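You operate a simulated robot arm through the tools that you are given. There is no shell and no other tool.

Carry out the task below with a simulated robot arm. There is one attempt and no reset: what you move stays moved.

TASK
Put things in order on the bench top beside the label printer. At the end: the orange card holder stands where the yellow square cap stood; the purple card holder stands where the orange card holder stood; the teal card holder stands where the purple card holder stood; the yellow square cap stands on top of the white paper pack; whatever was shut is shut again. Leave all else as you found it, and nothing knocked over.

The check looks at the end state, three seconds after you hand in, the way a careful person would. Anything else that was tipped, shoved, dropped, spilled or broken makes it a failure. Lids that push on must go on centred and level and be pressed home; caps that screw on are set level and turned clockwise until they are tight.

THE ROBOT
A 7-joint arm with a two-finger parallel gripper, fixed in place. Base frame: the origin is at the foot of the arm, x ahead of it, y to its left, z up; the work surface is at about z = 0.95. Lengths are in m, angles in rad, forces in N, time in s.
With the tool pointing down near the work surface it reaches from about 0.26 to 0.68 m from the base axis. Its first joint turns from -1.152 to 1.152 rad. Payload 1.57 kg.
The TCP is the grasp point between the finger pads, 0.03 m short of the fingertips. In the tool frame z runs along the fingers and y along their closing line. Largest opening 0.11 m; finger width 0.024, thickness 0.012; the body of the gripper, 0.048 by 0.112 m, starts 0.078 m behind the TCP.
Orientation is that of the tool frame in the base frame, as a unit quaternion [w, x, y, z]. With the fingers straight down and closing along the base's y, the tool's x points along the base's -x, its y along +y and its z along -z.

THE INTERFACE
- The arm moves only by the tool nudge_tool. Its argument "plan" is text: rows parted by semicolons, each of 7 numbers parted by spaces: the shift along the base's x, y, z in mm, then the turn, a rotation vector about the base's x, y, z in rad, then the opening, from 0 (shut) to 1 (fully open). In form: dx dy dz ax ay az gripper; .... A call has 1 to 20 rows; each row shifts and turns the commanded pose from where the row before left it. A row lasts 0.2 s, in which the tool goes at most 0.05 m and 0.15 rad; a call with a longer step from one row to the next is refused whole, and so is a gripper value outside its range. Where a pose cannot be reached the arm comes as near as it can. A force on the tool above 40 N (or 10 N above the force at the start of the call, whichever is more), or a blocked arm, ends the call early, and 0.2 s more pass. Each finger travels about 0.108 m/s and halts on what it meets, pressing with about 38 N; the grip force reading is that of the motor and also rises with nothing between the fingers. The clock runs only during rows and for 0.2 s after the last one: add rows that do not move to give the fingers time. The reply holds the time, the measured pose of the TCP, the force on the tool along the base axes, the opening and the grip force, in the units named above and with some noise, with the torque about the TCP (base axes, N m) and any sound that the robot's microphone picked up, and new pictures: "views" is both (left out), scene, wrist or none.
- Cameras (640 x 400 px; columns grow to the right, rows downward): "scene" is fixed at [0.1606, -0.3836, 1.4122]; the picture's right is [0.84, -0.54, 0.00], its down [-0.28, -0.42, -0.86] and it looks along [0.47, 0.72, -0.51] (base axes); focal length 281 px, centre (320, 200). "wrist" rides on the gripper at [0.07, 0.016, -0.141] in the tool frame; the picture's right is [-0.23, 0.97, 0.00], its down [-0.86, -0.20, -0.48] and it looks along [-0.47, -0.11, 0.88] (tool axes); focal length 222 px, centre (320, 200). There is no depth. A picture from a camera that has moved, and an enlarged one, comes with that camera's place and axes in the base frame and with its lens.
- inspect(camera, box): a new picture of the part [left, top, right, bottom] of that camera's present view, enlarged. It takes no simulated time.
- sign_off(): hands the job in; it is judged then, once.

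Places have to be worked out from the pictures, the camera data and where the tool is seen. Open the gripper and draw the arm clear of the work before you hand the job in, unless the task says otherwise.

The tools are called after "Emit:" by a JSON object that holds its "fn" and its "kwargs". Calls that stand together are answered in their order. nudge_tool: Moves the arm, as the interface text tells. Its arguments: {"type":"object","properties":{"plan":{"type":"string"},"views":{"type":"string","enum":["both","scene","wrist","none"]}},"required":["plan"]} The other tools are called the same way: inspect (camera, box) takes an enlarged picture of a part of a camera's view; sign_off () hands the job in.

At the start:

```text
t: 0.0
ee_pos: [0.4476, 0.0182, 1.2488]
tcp_rot: [0.002, 0.001, 1.0, -0.001]
contact_force: [-0.5, -0.5, 0.9]
ft_torque: [0.02, 0.02, 0.0]
grip_width: 0.1101
gripper_force: 0.0
```

scene: 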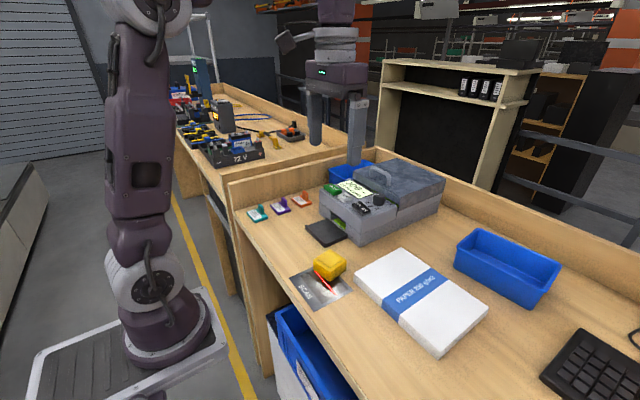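
wrist: 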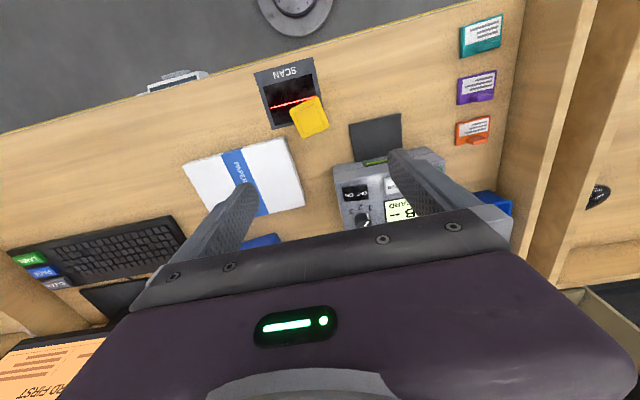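

The pictures show three card holders near the far left edge, a yellow cap on the SCAN square, the white paper pack, and the printer. I'll look closer before moving anything.

Emit:
{"fn": "inspect", "kwargs": {"camera": "scene", "box": [230, 170, 350, 245]}}

Emit:
{"fn": "inspect", "kwargs": {"camera": "scene", "box": [280, 230, 380, 310]}}

Emit:
{"fn": "inspect", "kwargs": {"camera": "scene", "box": [300, 150, 460, 250]}}

Emit:
{"fn": "inspect", "kwargs": {"camera": "wrist", "box": [400, 0, 560, 160]}}

Emit:
{"fn": "inspect", "kwargs": {"camera": "wrist", "box": [240, 50, 420, 230]}}

```text
5.33 times, centred on (290, 208) of scene
camera zoom: at [0.1606, -0.3836, 1.4122], right [0.84, -0.54, 0.0], down [-0.28, -0.42, -0.86], along [0.47, 0.72, -0.51], focal length 1497 px, centre (480, 160)
```

zoom: 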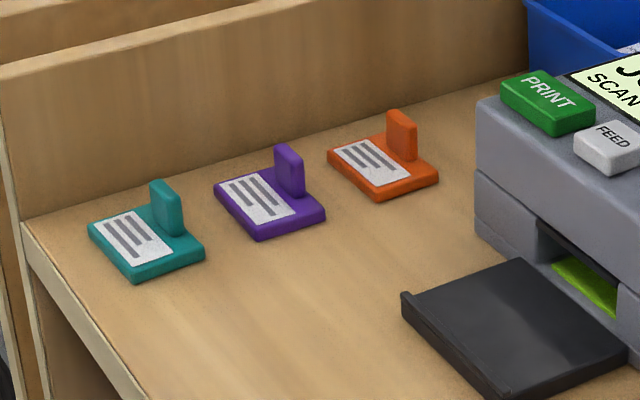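

```text
5.00 times, centred on (330, 270) of scene
camera zoom: at [0.1606, -0.3836, 1.4122], right [0.84, -0.54, 0.0], down [-0.28, -0.42, -0.86], along [0.47, 0.72, -0.51], focal length 1404 px, centre (270, -150)
```

zoom: 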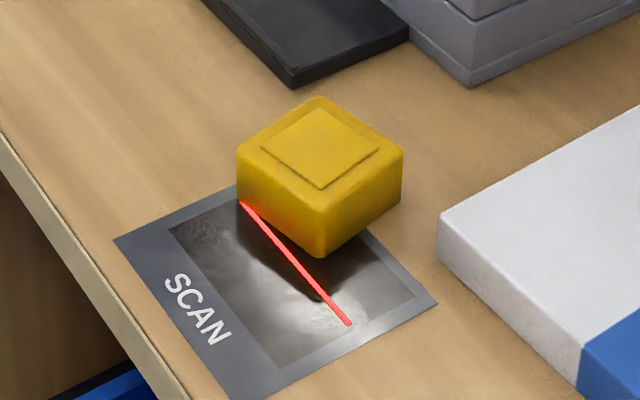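

```text
4.00 times, centred on (380, 200) of scene
camera zoom: at [0.1606, -0.3836, 1.4122], right [0.84, -0.54, 0.0], down [-0.28, -0.42, -0.86], along [0.47, 0.72, -0.51], focal length 1123 px, centre (80, 200)
```

zoom: 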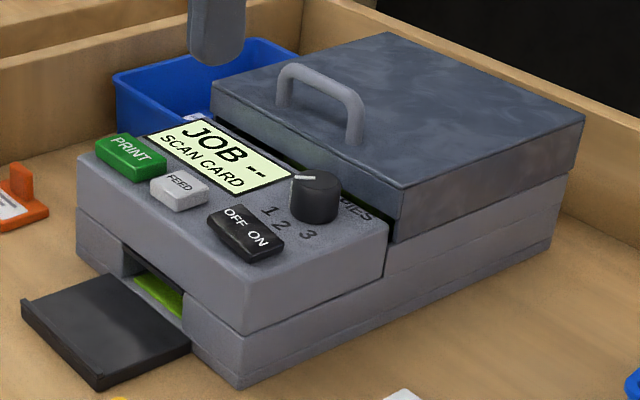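

```text
2.50 times, centred on (480, 80) of wrist
camera zoom: at [0.3785, 0.0337, 1.3913], right [0.23, 0.97, 0.0], down [0.85, -0.2, 0.48], along [0.47, -0.11, -0.88], focal length 555 px, centre (-80, 500)
```

zoom: 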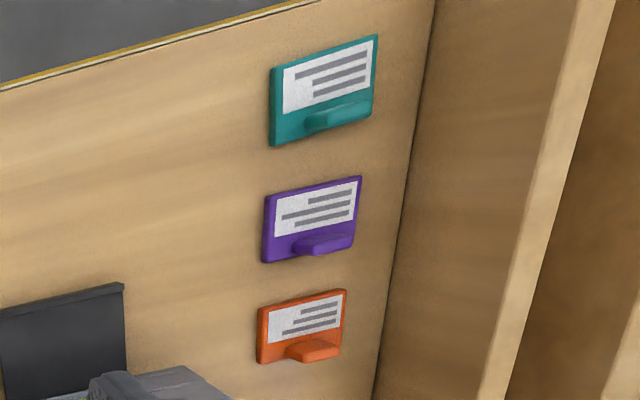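

```text
2.22 times, centred on (330, 140) of wrist
camera zoom: at [0.3785, 0.0337, 1.3913], right [0.23, 0.97, 0.0], down [0.85, -0.2, 0.48], along [0.47, -0.11, -0.88], focal length 494 px, centre (298, 333)
```

zoom: 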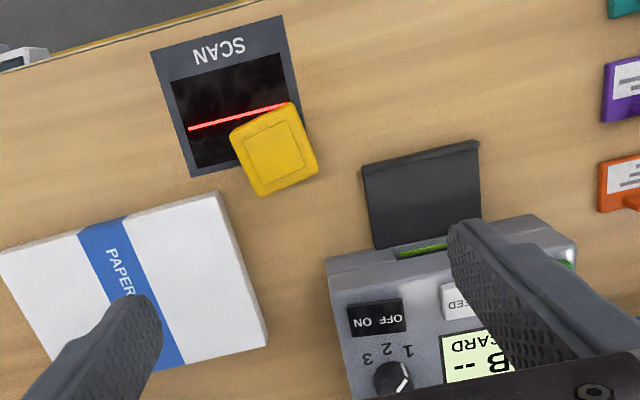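

The cap is about 0.05 m square and 0.03 m tall, at roughly (0.433, 0.000) and turned about 0.18 rad. The card holders are near (0.376, 0.291), (0.450, 0.290) and (0.524, 0.289). I'll go above the cap, turn the tool to match it, and look again.

Emit:
{"fn": "nudge_tool", "kwargs": {"plan": "-5 -6 -30 0 0 0.06 0.9; -5 -6 -30 0 0 0.06 0.9; -5 -6 -30 0 0 0.06 0.9; 0 0 -30 0 0 0 0.9; 0 0 -20 0 0 0 0.9; 0 0 0 0 0 0 0.9", "views": "both"}}

Emit:
{"fn": "inspect", "kwargs": {"camera": "scene", "box": [340, 230, 500, 370]}}

```text
t: 1.4
ee_pos: [0.4359, -0.0009, 1.1119]
tcp_rot: [0.0, -0.089, 0.996, -0.001]
contact_force: [-0.1, -0.5, -0.2]
ft_torque: [-0.04, -0.03, 0.0]
grip_width: 0.099
gripper_force: 0.1
camera wrist: at [0.3644, 0.0033, 1.2522], right [0.05, 1.0, 0.0], down [0.88, -0.04, 0.48], along [0.48, -0.03, -0.88], focal length 222 px, centre (320, 200)
```

scene: 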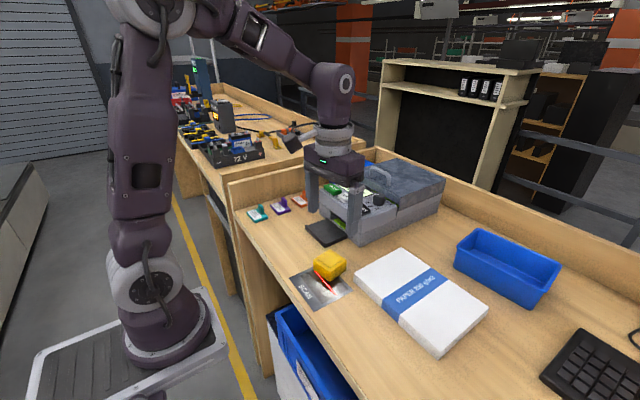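
wrist: 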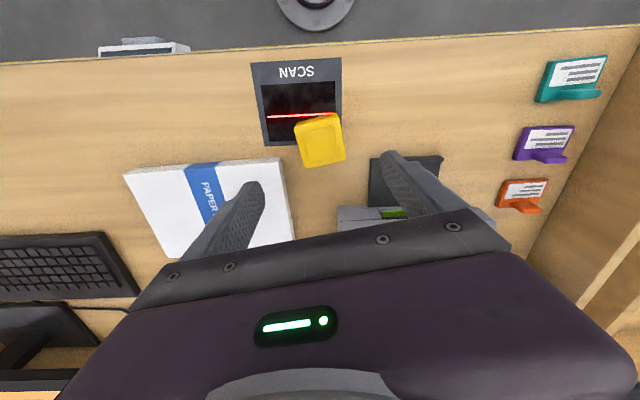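

```text
2.86 times, centred on (420, 300) of scene
camera zoom: at [0.1606, -0.3836, 1.4122], right [0.84, -0.54, 0.0], down [-0.28, -0.42, -0.86], along [0.47, 0.72, -0.51], focal length 802 px, centre (34, -86)
```

zoom: 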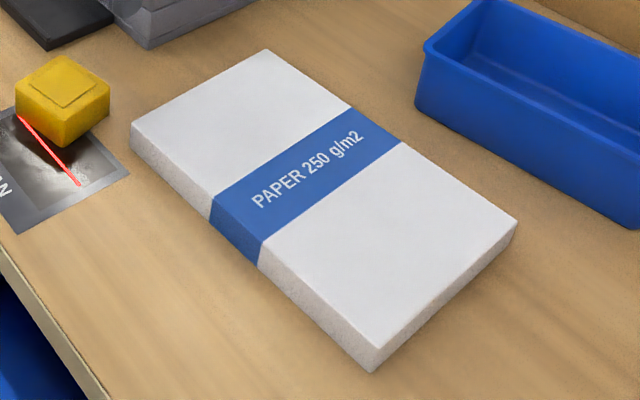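

The cap shows below the open gripper. I'll enlarge the wrist view to work out its centre and turn.

Emit:
{"fn": "inspect", "kwargs": {"camera": "wrist", "box": [250, 55, 410, 175]}}

Emit:
{"fn": "inspect", "kwargs": {"camera": "wrist", "box": [480, 40, 620, 230]}}

```text
3.33 times, centred on (330, 115) of wrist
camera zoom: at [0.3644, 0.0033, 1.2522], right [0.05, 1.0, 0.0], down [0.88, -0.04, 0.48], along [0.48, -0.03, -0.88], focal length 740 px, centre (287, 483)
```

zoom: 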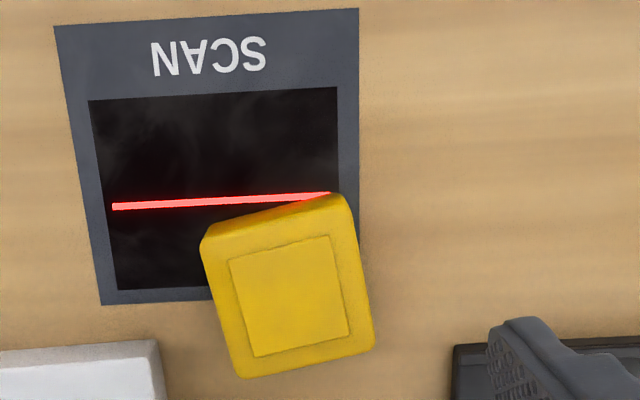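

```text
2.11 times, centred on (550, 135) of wrist
camera zoom: at [0.3644, 0.0033, 1.2522], right [0.05, 1.0, 0.0], down [0.88, -0.04, 0.48], along [0.48, -0.03, -0.88], focal length 468 px, centre (-164, 337)
```

zoom: 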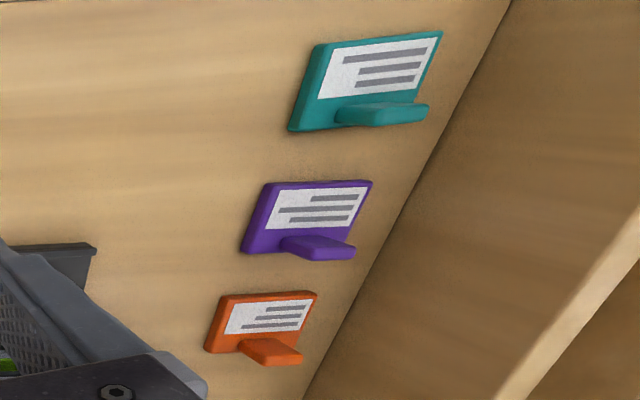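

The enlarged view puts the cap centre at about (0.435, 0.001), turned about 0.187 rad. I'll come down in two stages, checking the pose before closing.

Emit:
{"fn": "nudge_tool", "kwargs": {"plan": "0 1 -25 0 0 0 0.9; 0 0 -25 0 0 0.008 0.9; 0 0 -25 0 0 0 0.9; 0 0 -20 0 0 0 0.9; 0 0 0 0 0 0 0.9", "views": "both"}}

```text
t: 2.6
ee_pos: [0.4333, 0.0005, 1.0152]
tcp_rot: [0.001, -0.093, 0.996, -0.002]
contact_force: [-0.5, -0.2, 0.8]
ft_torque: [-0.06, 0.03, 0.02]
grip_width: 0.0989
gripper_force: 0.0
camera wrist: at [0.3611, 0.0044, 1.1572], right [0.04, 1.0, 0.0], down [0.88, -0.04, 0.48], along [0.48, -0.02, -0.88], focal length 222 px, centre (320, 200)
```

scene: 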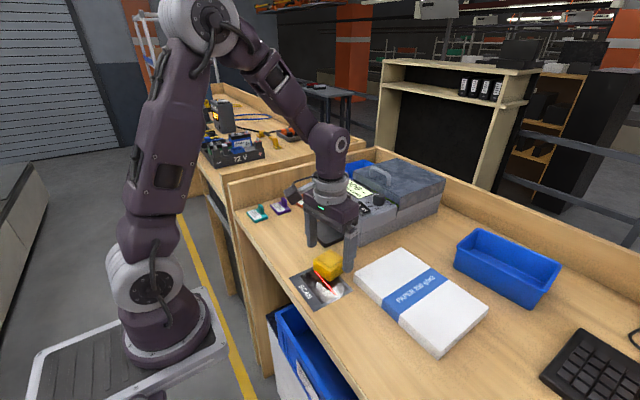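
wrist: 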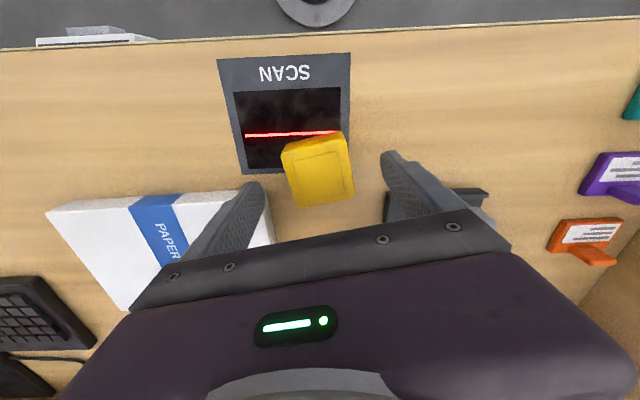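

The −y finger would pass very near the paper pack's corner, which I place at about (0.454, -0.064). I'll narrow the opening to about 0.075 m first, then lower to the cap.

Emit:
{"fn": "nudge_tool", "kwargs": {"plan": "1 0 0 0 0 0 0.68; 0 0 0 0 0 0 0.68; 0 0 -10 0 0 0 0.68; 0 0 -10 0 0 0 0.68; 0 0 -9 0 0 0 0.68; 0 0 0 0 0 0 0.68", "views": "both"}}

Emit:
{"fn": "inspect", "kwargs": {"camera": "wrist", "box": [200, 80, 460, 260]}}

Emit:
{"fn": "inspect", "kwargs": {"camera": "scene", "box": [280, 200, 400, 310]}}

```text
t: 4.0
ee_pos: [0.4328, 0.0004, 0.9854]
tcp_rot: [0.001, -0.094, 0.996, -0.001]
contact_force: [0.9, -0.4, -0.9]
ft_torque: [0.04, 0.0, -0.02]
grip_width: 0.0748
gripper_force: 0.1
camera wrist: at [0.363, 0.004, 1.1279], right [0.04, 1.0, 0.0], down [0.88, -0.04, 0.48], along [0.48, -0.02, -0.88], focal length 222 px, centre (320, 200)
```

scene: 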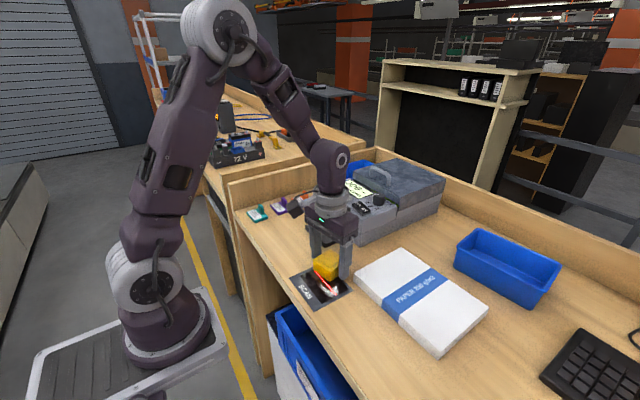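
wrist: 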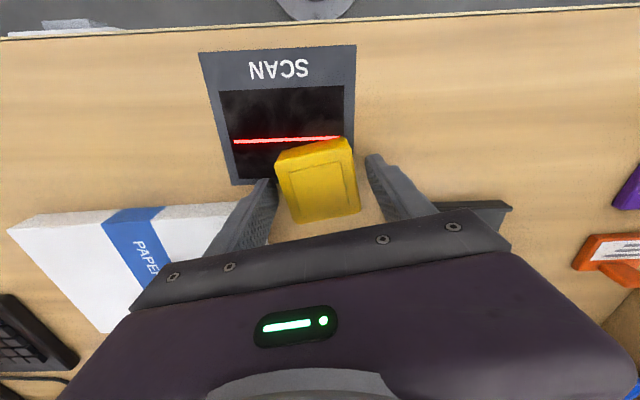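

```text
2.22 times, centred on (330, 170) of wrist
camera zoom: at [0.363, 0.004, 1.1279], right [0.04, 1.0, 0.0], down [0.88, -0.04, 0.48], along [0.48, -0.02, -0.88], focal length 494 px, centre (298, 267)
```

zoom: 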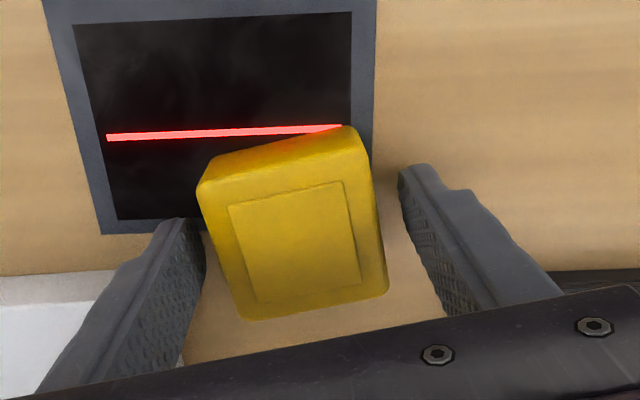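

```text
3.64 times, centred on (340, 255) of scene
camera zoom: at [0.1606, -0.3836, 1.4122], right [0.84, -0.54, 0.0], down [-0.28, -0.42, -0.86], along [0.47, 0.72, -0.51], focal length 1021 px, centre (247, 0)
```

zoom: 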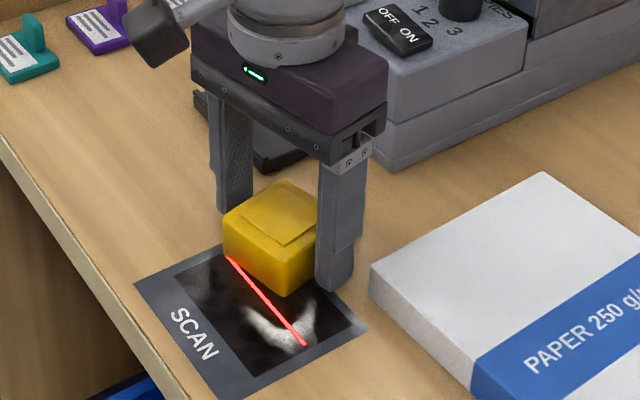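

The fingers straddle the cap with room on both sides. I'll shift 2 mm forward, close and hold still to read the grip.

Emit:
{"fn": "nudge_tool", "kwargs": {"plan": "2 0 0 0 0 0 0.68; 0 0 0 0 0 0 0.5; 0 0 0 0 0 0 0.3; 0 0 0 0 0 0 0.3; 0 0 0 0 0 0 0.3", "views": "wrist"}}

```text
t: 5.2
ee_pos: [0.4358, 0.0003, 0.9865]
tcp_rot: [0.002, -0.093, 0.996, -0.001]
contact_force: [0.0, 0.4, 0.4]
ft_torque: [0.01, 0.0, -0.02]
grip_width: 0.055
gripper_force: 37.5
camera wrist: at [0.3649, 0.0043, 1.1274], right [0.04, 1.0, 0.0], down [0.88, -0.04, 0.48], along [0.48, -0.02, -0.88], focal length 222 px, centre (320, 200)
```

wrist: 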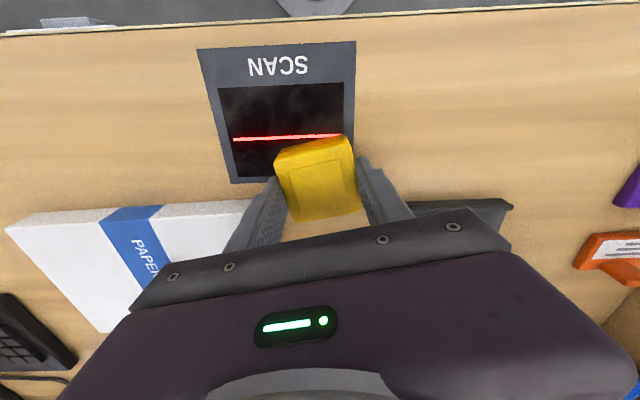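

The grip holds at 0.055 m and 37.5 N. I'll lift the cap straight up 80 mm and carry it over to the pack's centre, near (0.537, -0.165).

Emit:
{"fn": "nudge_tool", "kwargs": {"plan": "0 0 10 0 0 0 0.3; 0 0 20 0 0 0 0.3; 0 0 25 0 0 0 0.3; 0 0 25 0 0 0 0.3; 15 -25 0 0 0 0 0.3; 20 -33 0 0 0 0 0.3; 20 -33 0 0 0 0 0.3; 20 -33 0 0 0 0 0.3; 16 -26 0 0 0 0 0.3; 10 -16 0 0 0 0 0.3; 0 0 0 0 0 0 0.3; 0 0 0 0 0 0 0.3", "views": "both"}}

Emit:
{"fn": "inspect", "kwargs": {"camera": "scene", "box": [340, 200, 500, 370]}}

Emit:
{"fn": "inspect", "kwargs": {"camera": "scene", "box": [270, 220, 390, 320]}}

```text
t: 7.8
ee_pos: [0.5369, -0.1665, 1.0665]
tcp_rot: [0.0, -0.094, 0.996, -0.002]
contact_force: [0.6, -0.7, -0.6]
ft_torque: [0.04, 0.01, -0.03]
grip_width: 0.0549
gripper_force: 38.4
camera wrist: at [0.4662, -0.1623, 1.2076], right [0.04, 1.0, 0.0], down [0.88, -0.04, 0.48], along [0.48, -0.02, -0.88], focal length 222 px, centre (320, 200)
```

scene: 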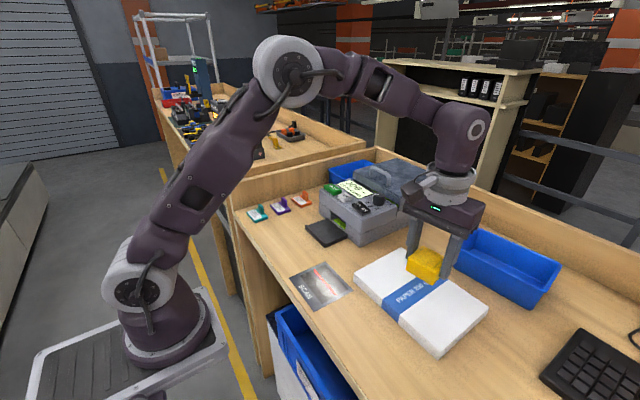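
wrist: 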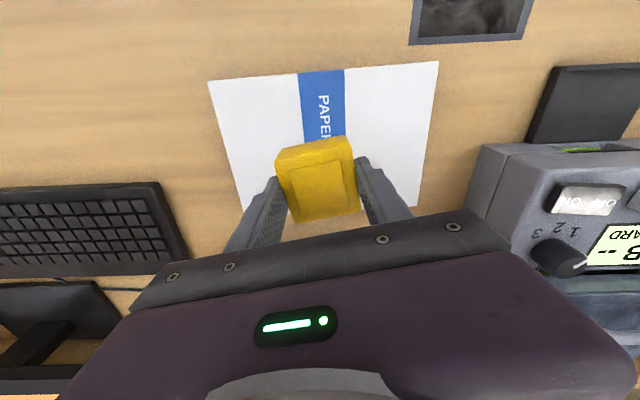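

```text
2.35 times, centred on (420, 285) of scene
camera zoom: at [0.1606, -0.3836, 1.4122], right [0.84, -0.54, 0.0], down [-0.28, -0.42, -0.86], along [0.47, 0.72, -0.51], focal length 660 px, centre (85, 0)
```

zoom: 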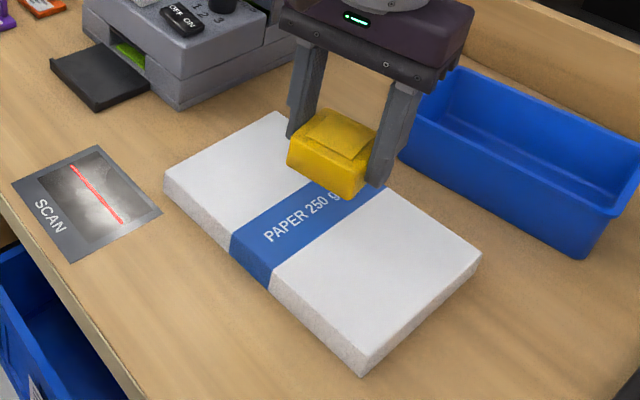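

```text
4.00 times, centred on (330, 270) of scene
camera zoom: at [0.1606, -0.3836, 1.4122], right [0.84, -0.54, 0.0], down [-0.28, -0.42, -0.86], along [0.47, 0.72, -0.51], focal length 1123 px, centre (280, -80)
```

zoom: 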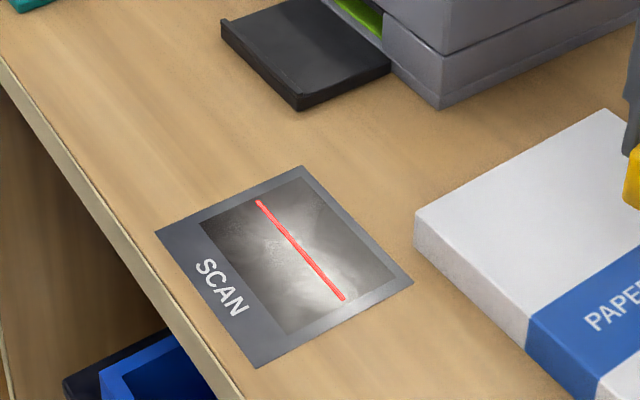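

The SCAN pad is clear and the cap hangs level over the pack's centre. The pack top should be at about z = 0.975, so I'll come down to just above it and check.

Emit:
{"fn": "nudge_tool", "kwargs": {"plan": "0 2 -15 0 0 0 0.3; 0 0 -15 0 0 0 0.3; 0 0 -10 0 0 0 0.3; 0 0 -8 0 0 0 0.3; 0 0 0 0 0 0 0.3; 0 0 0 0 0 0 0.3", "views": "scene"}}

Emit:
{"fn": "inspect", "kwargs": {"camera": "scene", "box": [380, 220, 480, 320]}}

```text
t: 9.2
ee_pos: [0.5368, -0.1653, 1.0171]
tcp_rot: [0.002, -0.094, 0.996, -0.001]
contact_force: [-0.7, -0.9, -0.5]
ft_torque: [-0.03, -0.01, 0.02]
grip_width: 0.0549
gripper_force: 37.6
```

scene: 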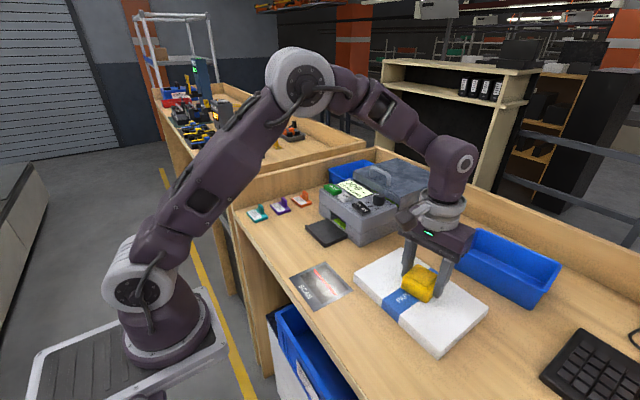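

```text
4.00 times, centred on (430, 270) of scene
camera zoom: at [0.1606, -0.3836, 1.4122], right [0.84, -0.54, 0.0], down [-0.28, -0.42, -0.86], along [0.47, 0.72, -0.51], focal length 1123 px, centre (-120, -80)
```

zoom: 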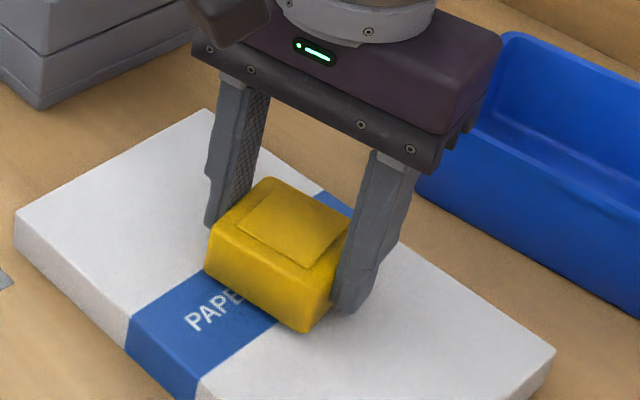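

No contact force yet, so the cap is still just above the pack. I'll creep down in small steps and read the force.

Emit:
{"fn": "nudge_tool", "kwargs": {"plan": "0 0 -1.5 0 0 0 0.3; 0 0 -1.5 0 0 0 0.3; 0 0 0 0 0 0 0.3", "views": "none"}}

```text
t: 10.0
ee_pos: [0.5375, -0.1649, 1.015]
tcp_rot: [0.001, -0.093, 0.996, 0.0]
contact_force: [0.6, -0.5, -1.0]
ft_torque: [0.01, 0.01, 0.0]
grip_width: 0.0549
gripper_force: 38.2
```

No contact at z = 1.015. I'll keep creeping down.

Emit:
{"fn": "nudge_tool", "kwargs": {"plan": "0 0 -1 0 0 0 0.3; 0 0 -1 0 0 0 0.3; 0 0 0 0 0 0 0.3", "views": "none"}}

```text
t: 10.8
ee_pos: [0.5367, -0.1646, 1.011]
tcp_rot: [0.001, -0.093, 0.996, 0.0]
contact_force: [0.2, 0.6, 0.0]
ft_torque: [0.0, -0.03, 0.0]
grip_width: 0.0551
gripper_force: 37.9
```

Still no contact at about z = 1.011–1.012, so I'll take the next millimetres the same way.

Emit:
{"fn": "nudge_tool", "kwargs": {"plan": "0 0 -1 0 0 0 0.3; 0 0 -1 0 0 0 0.3; 0 0 0 0 0 0 0.3", "views": "scene"}}

Emit:
{"fn": "inspect", "kwargs": {"camera": "scene", "box": [380, 220, 480, 320]}}

```text
t: 11.6
ee_pos: [0.5379, -0.1656, 1.01]
tcp_rot: [0.002, -0.094, 0.996, -0.002]
contact_force: [-6.5, 0.6, 26.8]
ft_torque: [0.13, 0.31, 0.08]
grip_width: 0.055
gripper_force: 38.3
```

scene: 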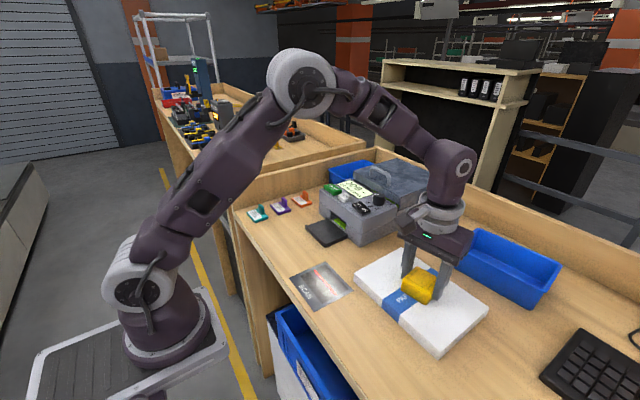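

```text
4.00 times, centred on (430, 270) of scene
camera zoom: at [0.1599, -0.3834, 1.4123], right [0.84, -0.54, 0.0], down [-0.28, -0.42, -0.86], along [0.47, 0.72, -0.51], focal length 1123 px, centre (-120, -80)
```

zoom: 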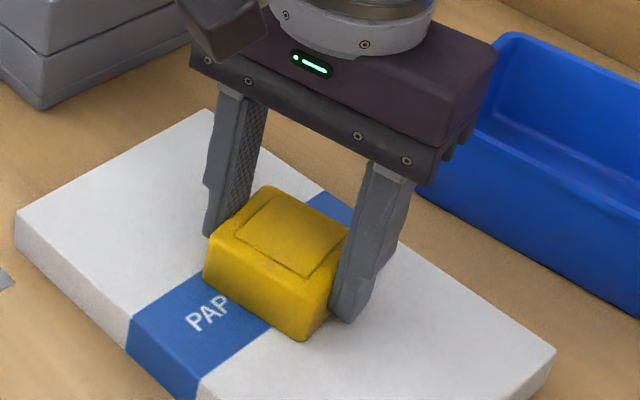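

The cap has landed on the pack, with 27 N upward. I'll ease off about 1 mm, open the fingers, then lift clear.

Emit:
{"fn": "nudge_tool", "kwargs": {"plan": "0 0 0.8 0 0 0 0.3; 0 0 0 0 0 0 0.3; 0 0 0 0 0 0 0.6; 0 0 0 0 0 0 0.75; 0 0 0 0 0 0 0.75", "views": "none"}}

```text
t: 12.8
ee_pos: [0.5363, -0.1645, 1.0103]
tcp_rot: [0.001, -0.093, 0.996, 0.0]
contact_force: [-0.7, -0.8, -0.2]
ft_torque: [-0.01, 0.01, 0.01]
grip_width: 0.0825
gripper_force: 0.2
```

The cap is released and reads no force. I'll lift straight up to clear the printer, then cross at height to the orange holder while turning the tool 90° so the fingers close along x.

Emit:
{"fn": "nudge_tool", "kwargs": {"plan": "0 0 15 0 0 0 0.75; 0 0 30 0 0 0 0.75; 0 0 40 0 0 0 0.75; 0 0 45 0 0 0 0.75; 0 0 45 0 0 0 0.75; 0 0 45 0 0 0 0.75; 0 0 20 0 0 0 0.75; 0 30 0 0 0 0.1 0.75", "views": "both"}}

Emit:
{"fn": "inspect", "kwargs": {"camera": "scene", "box": [340, 220, 500, 370]}}

```text
t: 14.6
ee_pos: [0.5389, -0.1333, 1.2408]
tcp_rot: [0.0, -0.143, 0.99, -0.001]
contact_force: [1.0, -0.2, 0.1]
ft_torque: [0.0, 0.0, -0.01]
grip_width: 0.0827
gripper_force: 0.1
out of reach, approached as far as the arm can: row 7
camera wrist: at [0.4675, -0.1366, 1.3824], right [-0.06, 1.0, 0.0], down [0.88, 0.05, 0.48], along [0.48, 0.03, -0.88], focal length 222 px, centre (320, 200)
```

scene: 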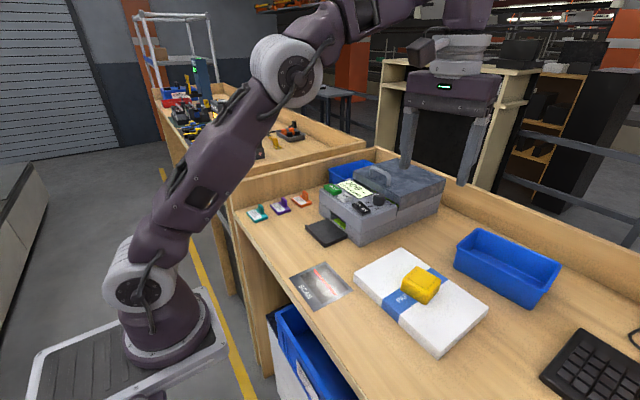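
wrist: 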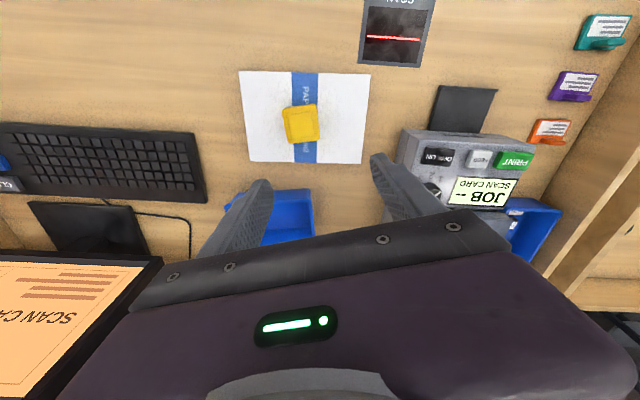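

```text
2.67 times, centred on (420, 295) of scene
camera zoom: at [0.1606, -0.3836, 1.4122], right [0.84, -0.54, 0.0], down [-0.28, -0.42, -0.86], along [0.47, 0.72, -0.51], focal length 749 px, centre (53, -53)
```

zoom: 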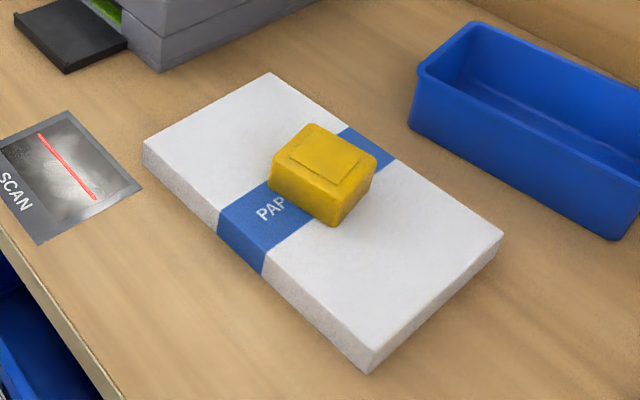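

The cap stands squarely on the pack. I'll draw back in x so the arm passes in front of the printer, then move to the card holders while turning the tool to a yaw of about 1.57.

Emit:
{"fn": "nudge_tool", "kwargs": {"plan": "-40 20 -5 0 0 0.1284 0.75; -40 25 -5 0 0 0.1284 0.75; -30 35 -10 0 0 0.1284 0.75; 0 45 -10 0 0 0.1284 0.75; 0 45 -10 0 0 0.1284 0.75; 0 45 -10 0 0 0.1284 0.75; 0 45 -10 0 0 0.1284 0.75; 0 45 -10 0 0 0.1284 0.75; 0 45 -10 0 0 0.1284 0.75; 0 45 -10 0 0 0.1284 0.75; 0 0 0 0 0 0 0.75; 0 0 0 0 0 0 0.75", "views": "both"}}

```text
t: 17.2
ee_pos: [0.4253, 0.262, 1.1518]
tcp_rot: [-0.001, 0.708, -0.706, 0.0]
contact_force: [-0.8, 0.6, -0.7]
ft_torque: [0.02, 0.0, -0.02]
grip_width: 0.0824
gripper_force: 0.1
camera wrist: at [0.4103, 0.1936, 1.2938], right [-0.97, 0.23, 0.0], down [0.2, 0.85, 0.48], along [0.11, 0.47, -0.88], focal length 222 px, centre (320, 200)
```

scene: 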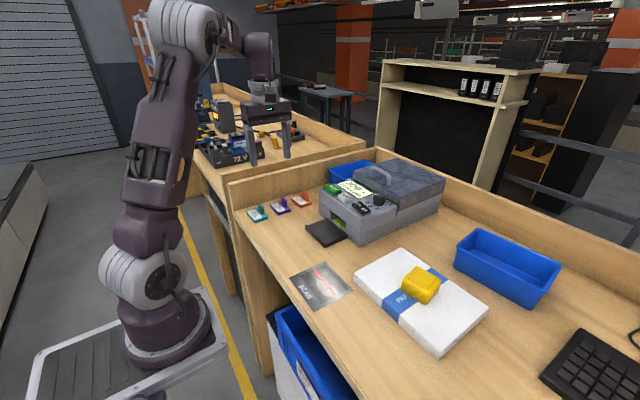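
wrist: 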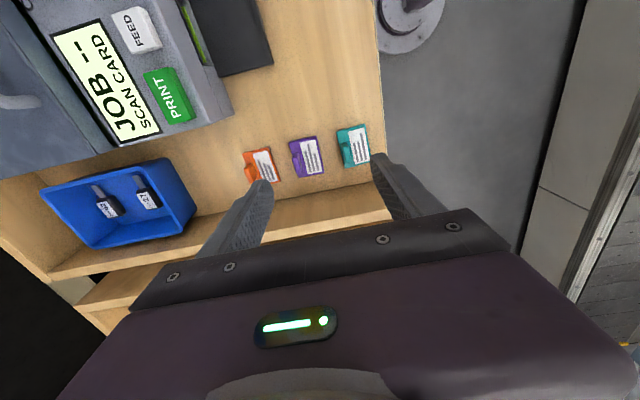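

All three card holders show beyond the fingers. I'll enlarge them to find the tabs.

Emit:
{"fn": "inspect", "kwargs": {"camera": "wrist", "box": [230, 110, 390, 200]}}

```text
4.00 times, centred on (310, 155) of wrist
camera zoom: at [0.4103, 0.1936, 1.2938], right [-0.97, 0.23, 0.0], down [0.2, 0.85, 0.48], along [0.11, 0.47, -0.88], focal length 888 px, centre (360, 380)
```

zoom: 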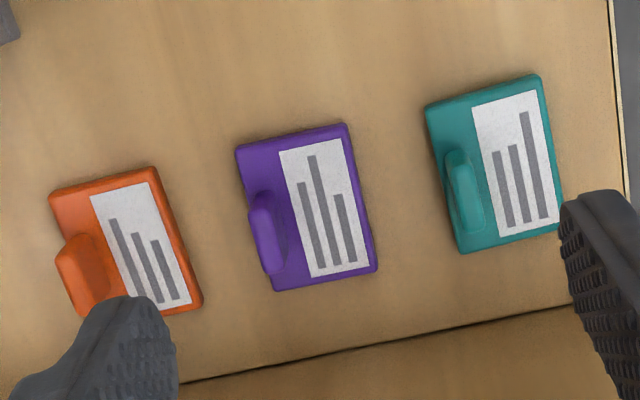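

The tabs stand on the +x side of each plate, centred in y. The plates are centred at about (0.380, 0.294), (0.454, 0.294) and (0.529, 0.294), with the tabs about 0.014 m further in x. I'll hover over the orange tab near (0.5425, 0.293).

Emit:
{"fn": "nudge_tool", "kwargs": {"plan": "29 8 -5 0 0 0 0.75; 29 8 -10 0 0 0 0.75; 29 8 -20 0 0 0 0.75; 30 7 -20 0 0 0 0.65; 0 0 -15 0 0 0 0.6; 0 0 0 0 0 0 0.6; 0 0 0 0 0 0 0.6", "views": "both"}}

Emit:
{"fn": "inspect", "kwargs": {"camera": "wrist", "box": [220, 100, 420, 240]}}

Emit:
{"fn": "inspect", "kwargs": {"camera": "scene", "box": [230, 130, 350, 245]}}

```text
t: 18.8
ee_pos: [0.5456, 0.2936, 1.0836]
tcp_rot: [0.002, -0.707, 0.708, 0.0]
contact_force: [0.1, 0.0, 0.2]
ft_torque: [0.01, 0.01, 0.01]
grip_width: 0.0661
gripper_force: 0.0
camera wrist: at [0.5287, 0.2241, 1.2245], right [-0.97, 0.23, 0.0], down [0.2, 0.85, 0.48], along [0.11, 0.47, -0.88], focal length 222 px, centre (320, 200)
```

scene: 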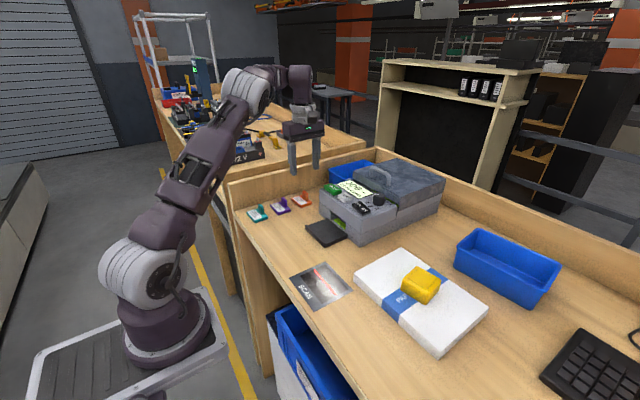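
wrist: 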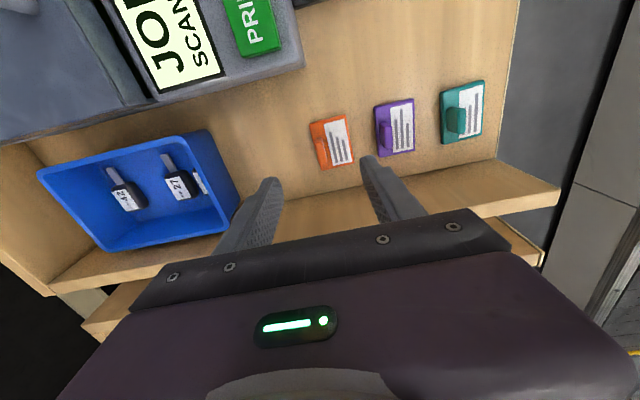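

```text
2.86 times, centred on (320, 170) of wrist
camera zoom: at [0.5287, 0.2241, 1.2245], right [-0.97, 0.23, 0.0], down [0.2, 0.85, 0.48], along [0.11, 0.47, -0.88], focal length 635 px, centre (320, 286)
```

zoom: 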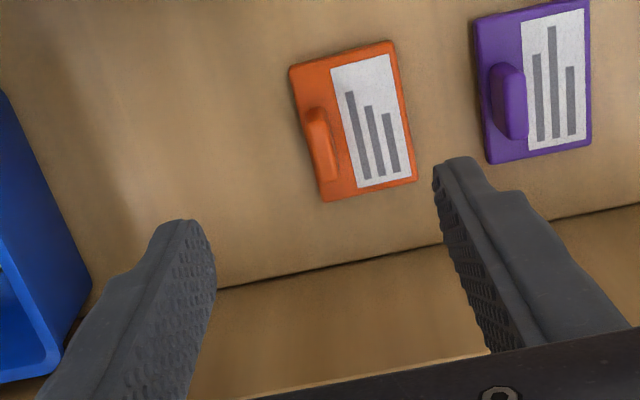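

```text
3.48 times, centred on (290, 188) of scene
camera zoom: at [0.1606, -0.3836, 1.4122], right [0.84, -0.54, 0.0], down [-0.28, -0.42, -0.86], along [0.47, 0.72, -0.51], focal length 976 px, centre (424, 244)
```

zoom: 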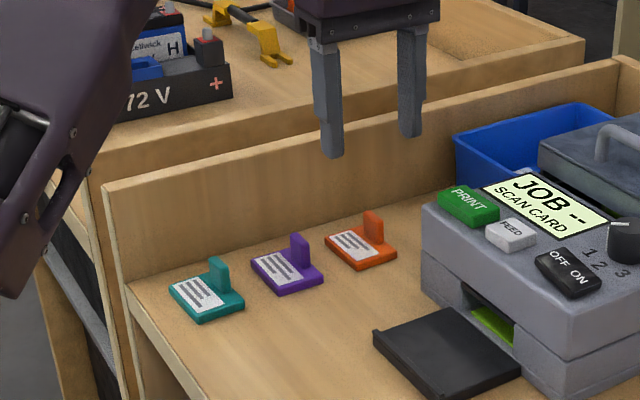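

The orange plate is centred at (0.529, 0.294). I'll enlarge its tab to place the grip.

Emit:
{"fn": "inspect", "kwargs": {"camera": "wrist", "box": [295, 105, 375, 185]}}

Emit:
{"fn": "inspect", "kwargs": {"camera": "scene", "box": [285, 180, 325, 215]}}

```text
5.00 times, centred on (335, 145) of wrist
camera zoom: at [0.5287, 0.2241, 1.2245], right [-0.97, 0.23, 0.0], down [0.2, 0.85, 0.48], along [0.11, 0.47, -0.88], focal length 1111 px, centre (245, 475)
```

zoom: 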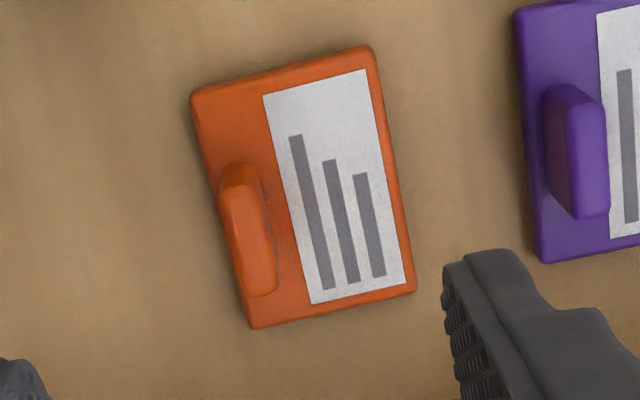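

```text
11.43 times, centred on (305, 198) of scene
camera zoom: at [0.1606, -0.3836, 1.4122], right [0.84, -0.54, 0.0], down [-0.28, -0.42, -0.86], along [0.47, 0.72, -0.51], focal length 3208 px, centre (491, 229)
```

zoom: 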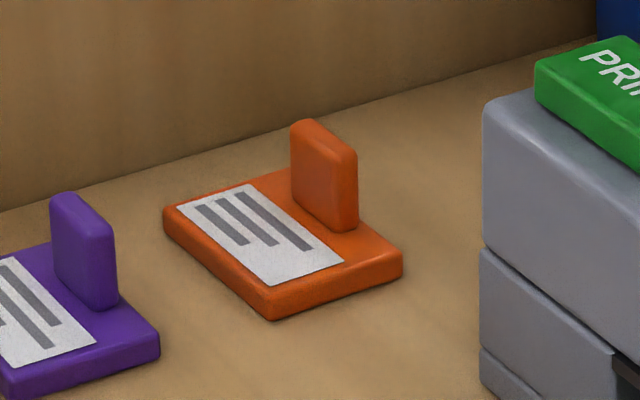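

The tab is centred at about (0.5438, 0.295), 8 mm thick, with its top at about z = 0.983 and the plate top at about 0.959. I'll lower to TCP z ≈ 0.994 so the fingertips stay above the plate.

Emit:
{"fn": "nudge_tool", "kwargs": {"plan": "-2 1 -20 0 0 0 0.5; 0 0 -25 0 0 0 0.5; 0 0 -20 0 0 0 0.5; 0 0 -12 0 0 0 0.5; 0 0 0 0 0 0 0.5; 0 0 0 0 0 0 0.5", "views": "both"}}

Emit:
{"fn": "inspect", "kwargs": {"camera": "wrist", "box": [240, 110, 400, 230]}}

Emit:
{"fn": "inspect", "kwargs": {"camera": "scene", "box": [270, 160, 340, 220]}}

```text
t: 20.2
ee_pos: [0.5411, 0.2922, 1.0049]
tcp_rot: [0.002, -0.707, 0.708, 0.001]
contact_force: [-0.3, 0.3, 0.1]
ft_torque: [0.0, -0.01, 0.03]
grip_width: 0.055
gripper_force: 0.0
camera wrist: at [0.5255, 0.2241, 1.1465], right [-0.97, 0.23, 0.0], down [0.2, 0.85, 0.48], along [0.11, 0.47, -0.88], focal length 222 px, centre (320, 200)
```

scene: 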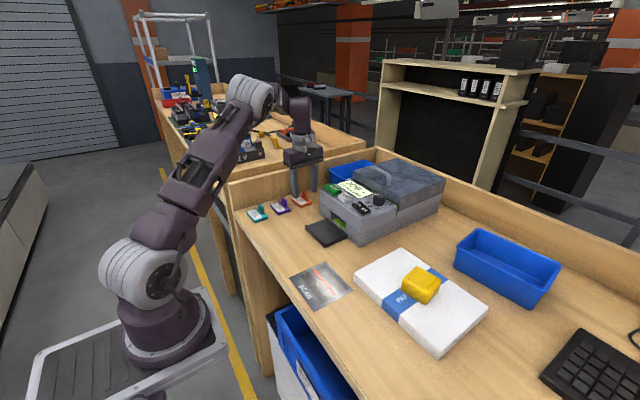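
wrist: 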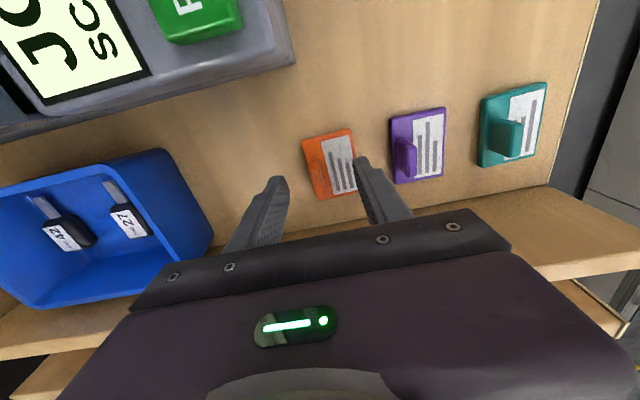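

```text
3.33 times, centred on (320, 170) of wrist
camera zoom: at [0.5255, 0.2241, 1.1465], right [-0.97, 0.23, 0.0], down [0.2, 0.85, 0.48], along [0.11, 0.47, -0.88], focal length 740 px, centre (320, 300)
```

zoom: 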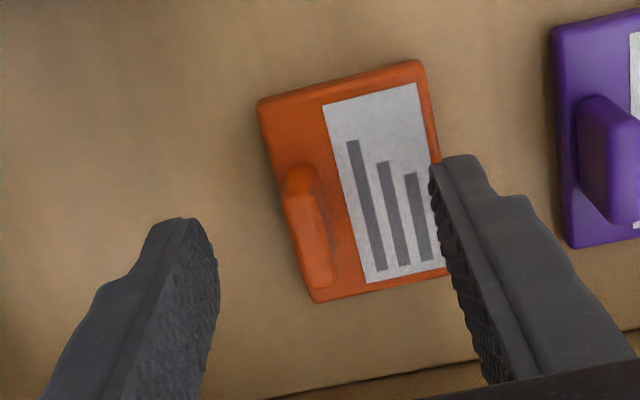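

```text
6.67 times, centred on (305, 190) of scene
camera zoom: at [0.1606, -0.3836, 1.4122], right [0.84, -0.54, 0.0], down [-0.28, -0.42, -0.86], along [0.47, 0.72, -0.51], focal length 1871 px, centre (420, 267)
```

zoom: 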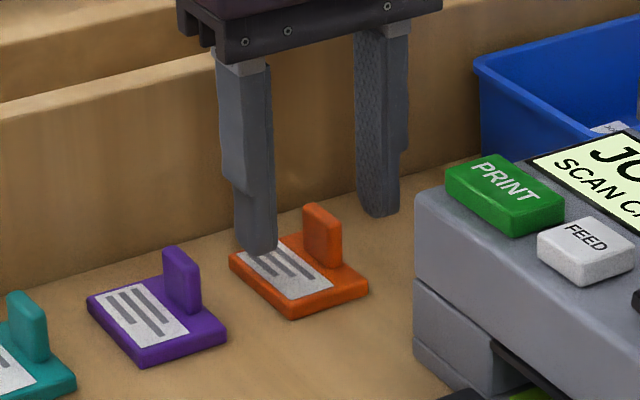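

The fingers straddle the tab, and this view puts it at (0.544, 0.295). I'll shift +3 mm in x and +2.5 mm in y, lower 11 mm, and check for clearance before closing.

Emit:
{"fn": "nudge_tool", "kwargs": {"plan": "3 2.5 0 0 0 0 0.5; 0 0 -5 0 0 0 0.5; 0 0 -5 0 0 0 0.45; 0 0 0 0 0 0 0.4; 0 0 0 0 0 0 0.4", "views": "scene"}}

Emit:
{"fn": "inspect", "kwargs": {"camera": "wrist", "box": [240, 110, 400, 230]}}

Emit:
{"fn": "inspect", "kwargs": {"camera": "scene", "box": [270, 160, 340, 220]}}

```text
t: 21.4
ee_pos: [0.5439, 0.2954, 0.9932]
tcp_rot: [0.001, -0.707, 0.707, 0.0]
contact_force: [1.2, -0.3, -0.2]
ft_torque: [-0.05, 0.02, -0.01]
grip_width: 0.0443
gripper_force: 0.1
```

scene: 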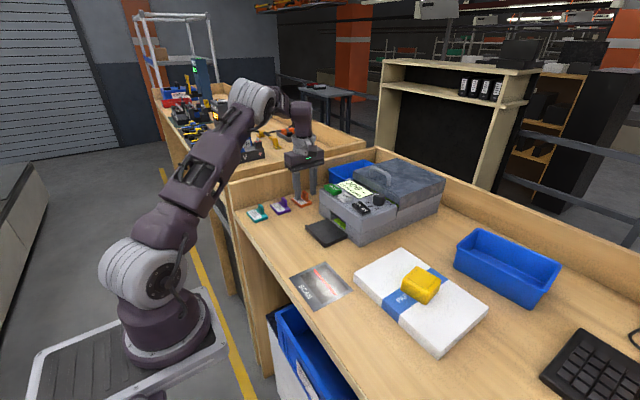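

```text
3.33 times, centred on (320, 170) of wrist
camera zoom: at [0.5291, 0.2258, 1.136], right [-0.97, 0.23, 0.0], down [0.2, 0.85, 0.48], along [0.11, 0.47, -0.88], focal length 740 px, centre (320, 300)
```

zoom: 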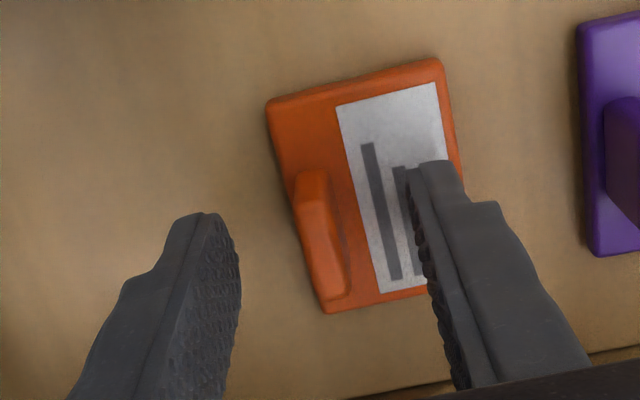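

```text
6.67 times, centred on (305, 190) of scene
camera zoom: at [0.1606, -0.3836, 1.4122], right [0.84, -0.54, 0.0], down [-0.28, -0.42, -0.86], along [0.47, 0.72, -0.51], focal length 1871 px, centre (420, 267)
```

zoom: 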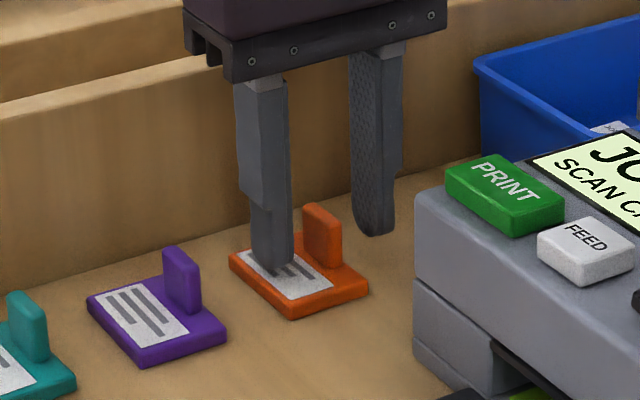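

The fingertips are just above the plate on both sides of the tab. I'll close on it gradually and read the grip.

Emit:
{"fn": "nudge_tool", "kwargs": {"plan": "0 0 0 0 0 0 0.25; 0 0 0 0 0 0 0.15; 0 0 0 0 0 0 0.05; 0 0 0 0 0 0 0; 0 0 0 0 0 0 0", "views": "wrist"}}

Emit:
{"fn": "inspect", "kwargs": {"camera": "wrist", "box": [240, 110, 400, 230]}}

```text
t: 22.6
ee_pos: [0.5448, 0.2958, 0.9947]
tcp_rot: [0.001, -0.707, 0.707, -0.001]
contact_force: [-0.2, 0.3, 1.3]
ft_torque: [0.01, 0.02, -0.02]
grip_width: 0.0078
gripper_force: 26.9
camera wrist: at [0.529, 0.2259, 1.1361], right [-0.97, 0.23, 0.0], down [0.2, 0.85, 0.48], along [0.11, 0.47, -0.88], focal length 222 px, centre (320, 200)
```

wrist: 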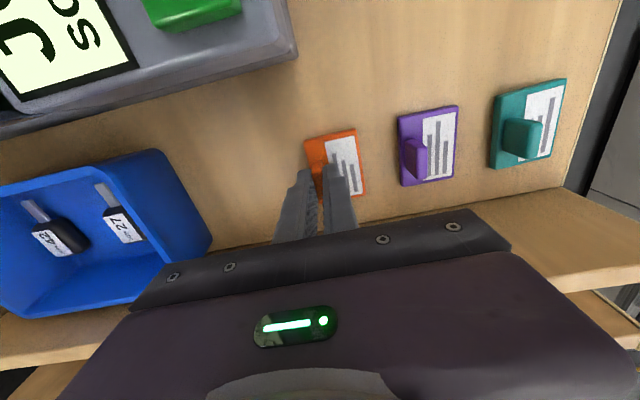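

```text
3.33 times, centred on (320, 170) of wrist
camera zoom: at [0.529, 0.2259, 1.1361], right [-0.97, 0.23, 0.0], down [0.2, 0.85, 0.48], along [0.11, 0.47, -0.88], focal length 740 px, centre (320, 300)
```

zoom: 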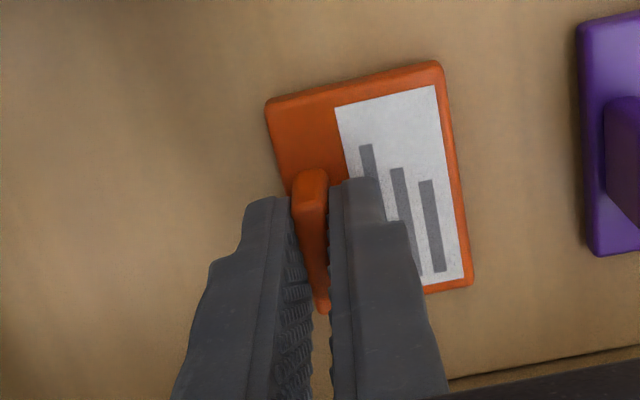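

The tab is gripped at 0.0078 m, with the plate centre at TCP + (-0.0155, -0.0017). I'll lift it straight up 100 mm and check the hold.

Emit:
{"fn": "nudge_tool", "kwargs": {"plan": "0 0 5 0 0 0 0; 0 0 15 0 0 0 0; 0 0 25 0 0 0 0; 0 0 30 0 0 0 0; 0 0 25 0 0 0 0; 0 0 0 0 0 0 0", "views": "both"}}

Emit:
{"fn": "inspect", "kwargs": {"camera": "wrist", "box": [240, 110, 400, 230]}}

Emit:
{"fn": "inspect", "kwargs": {"camera": "scene", "box": [270, 130, 340, 220]}}

```text
t: 24.0
ee_pos: [0.5441, 0.2955, 1.0954]
tcp_rot: [-0.001, 0.708, -0.706, 0.0]
contact_force: [-0.2, 0.3, 0.3]
ft_torque: [-0.01, -0.02, -0.01]
grip_width: 0.0079
gripper_force: 26.5
camera wrist: at [0.5278, 0.2258, 1.2372], right [-0.97, 0.23, 0.0], down [0.2, 0.85, 0.48], along [0.11, 0.47, -0.88], focal length 222 px, centre (320, 200)
```

scene: 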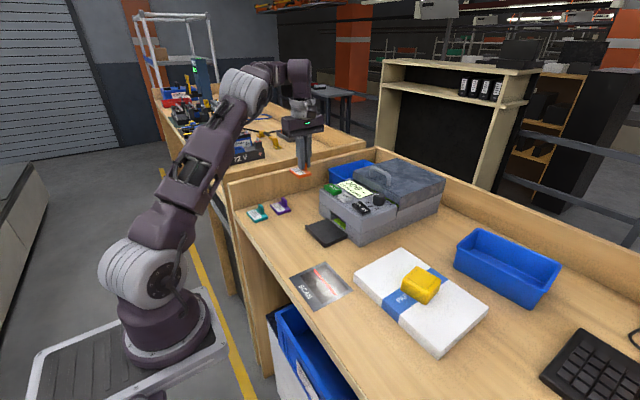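
wrist: 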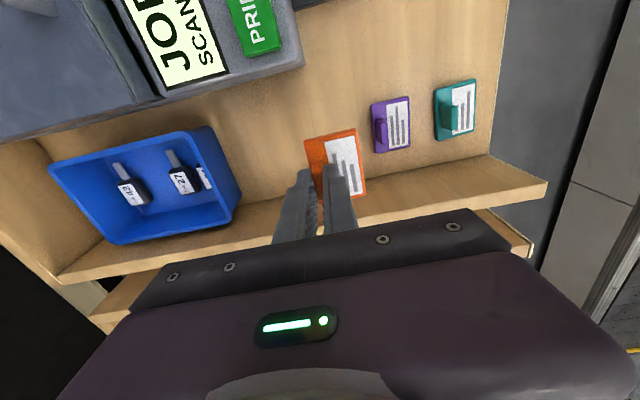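

```text
3.33 times, centred on (320, 170) of wrist
camera zoom: at [0.5278, 0.2258, 1.2372], right [-0.97, 0.23, 0.0], down [0.2, 0.85, 0.48], along [0.11, 0.47, -0.88], focal length 740 px, centre (320, 300)
```

zoom: 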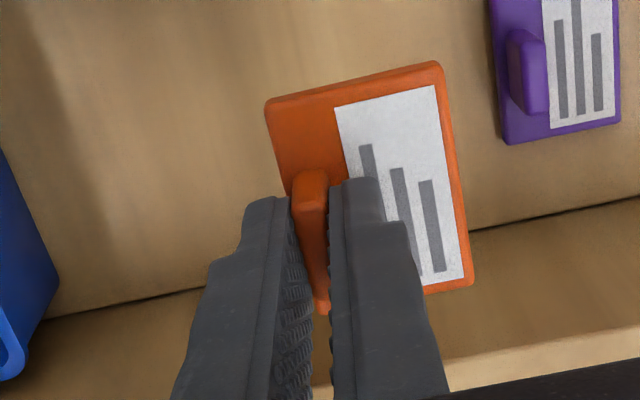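

```text
4.44 times, centred on (305, 175) of scene
camera zoom: at [0.1606, -0.3836, 1.4122], right [0.84, -0.54, 0.0], down [-0.28, -0.42, -0.86], along [0.47, 0.72, -0.51], focal length 1248 px, centre (387, 311)
```

zoom: 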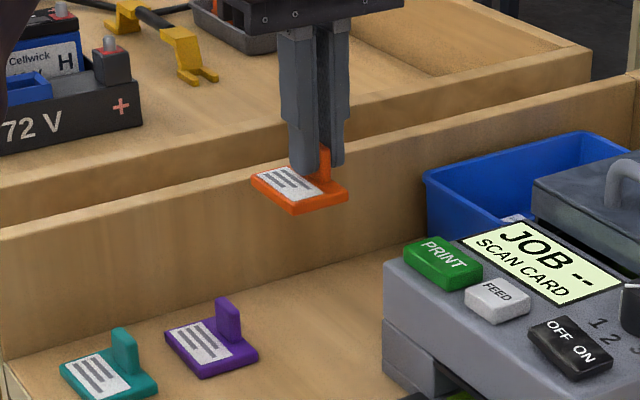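

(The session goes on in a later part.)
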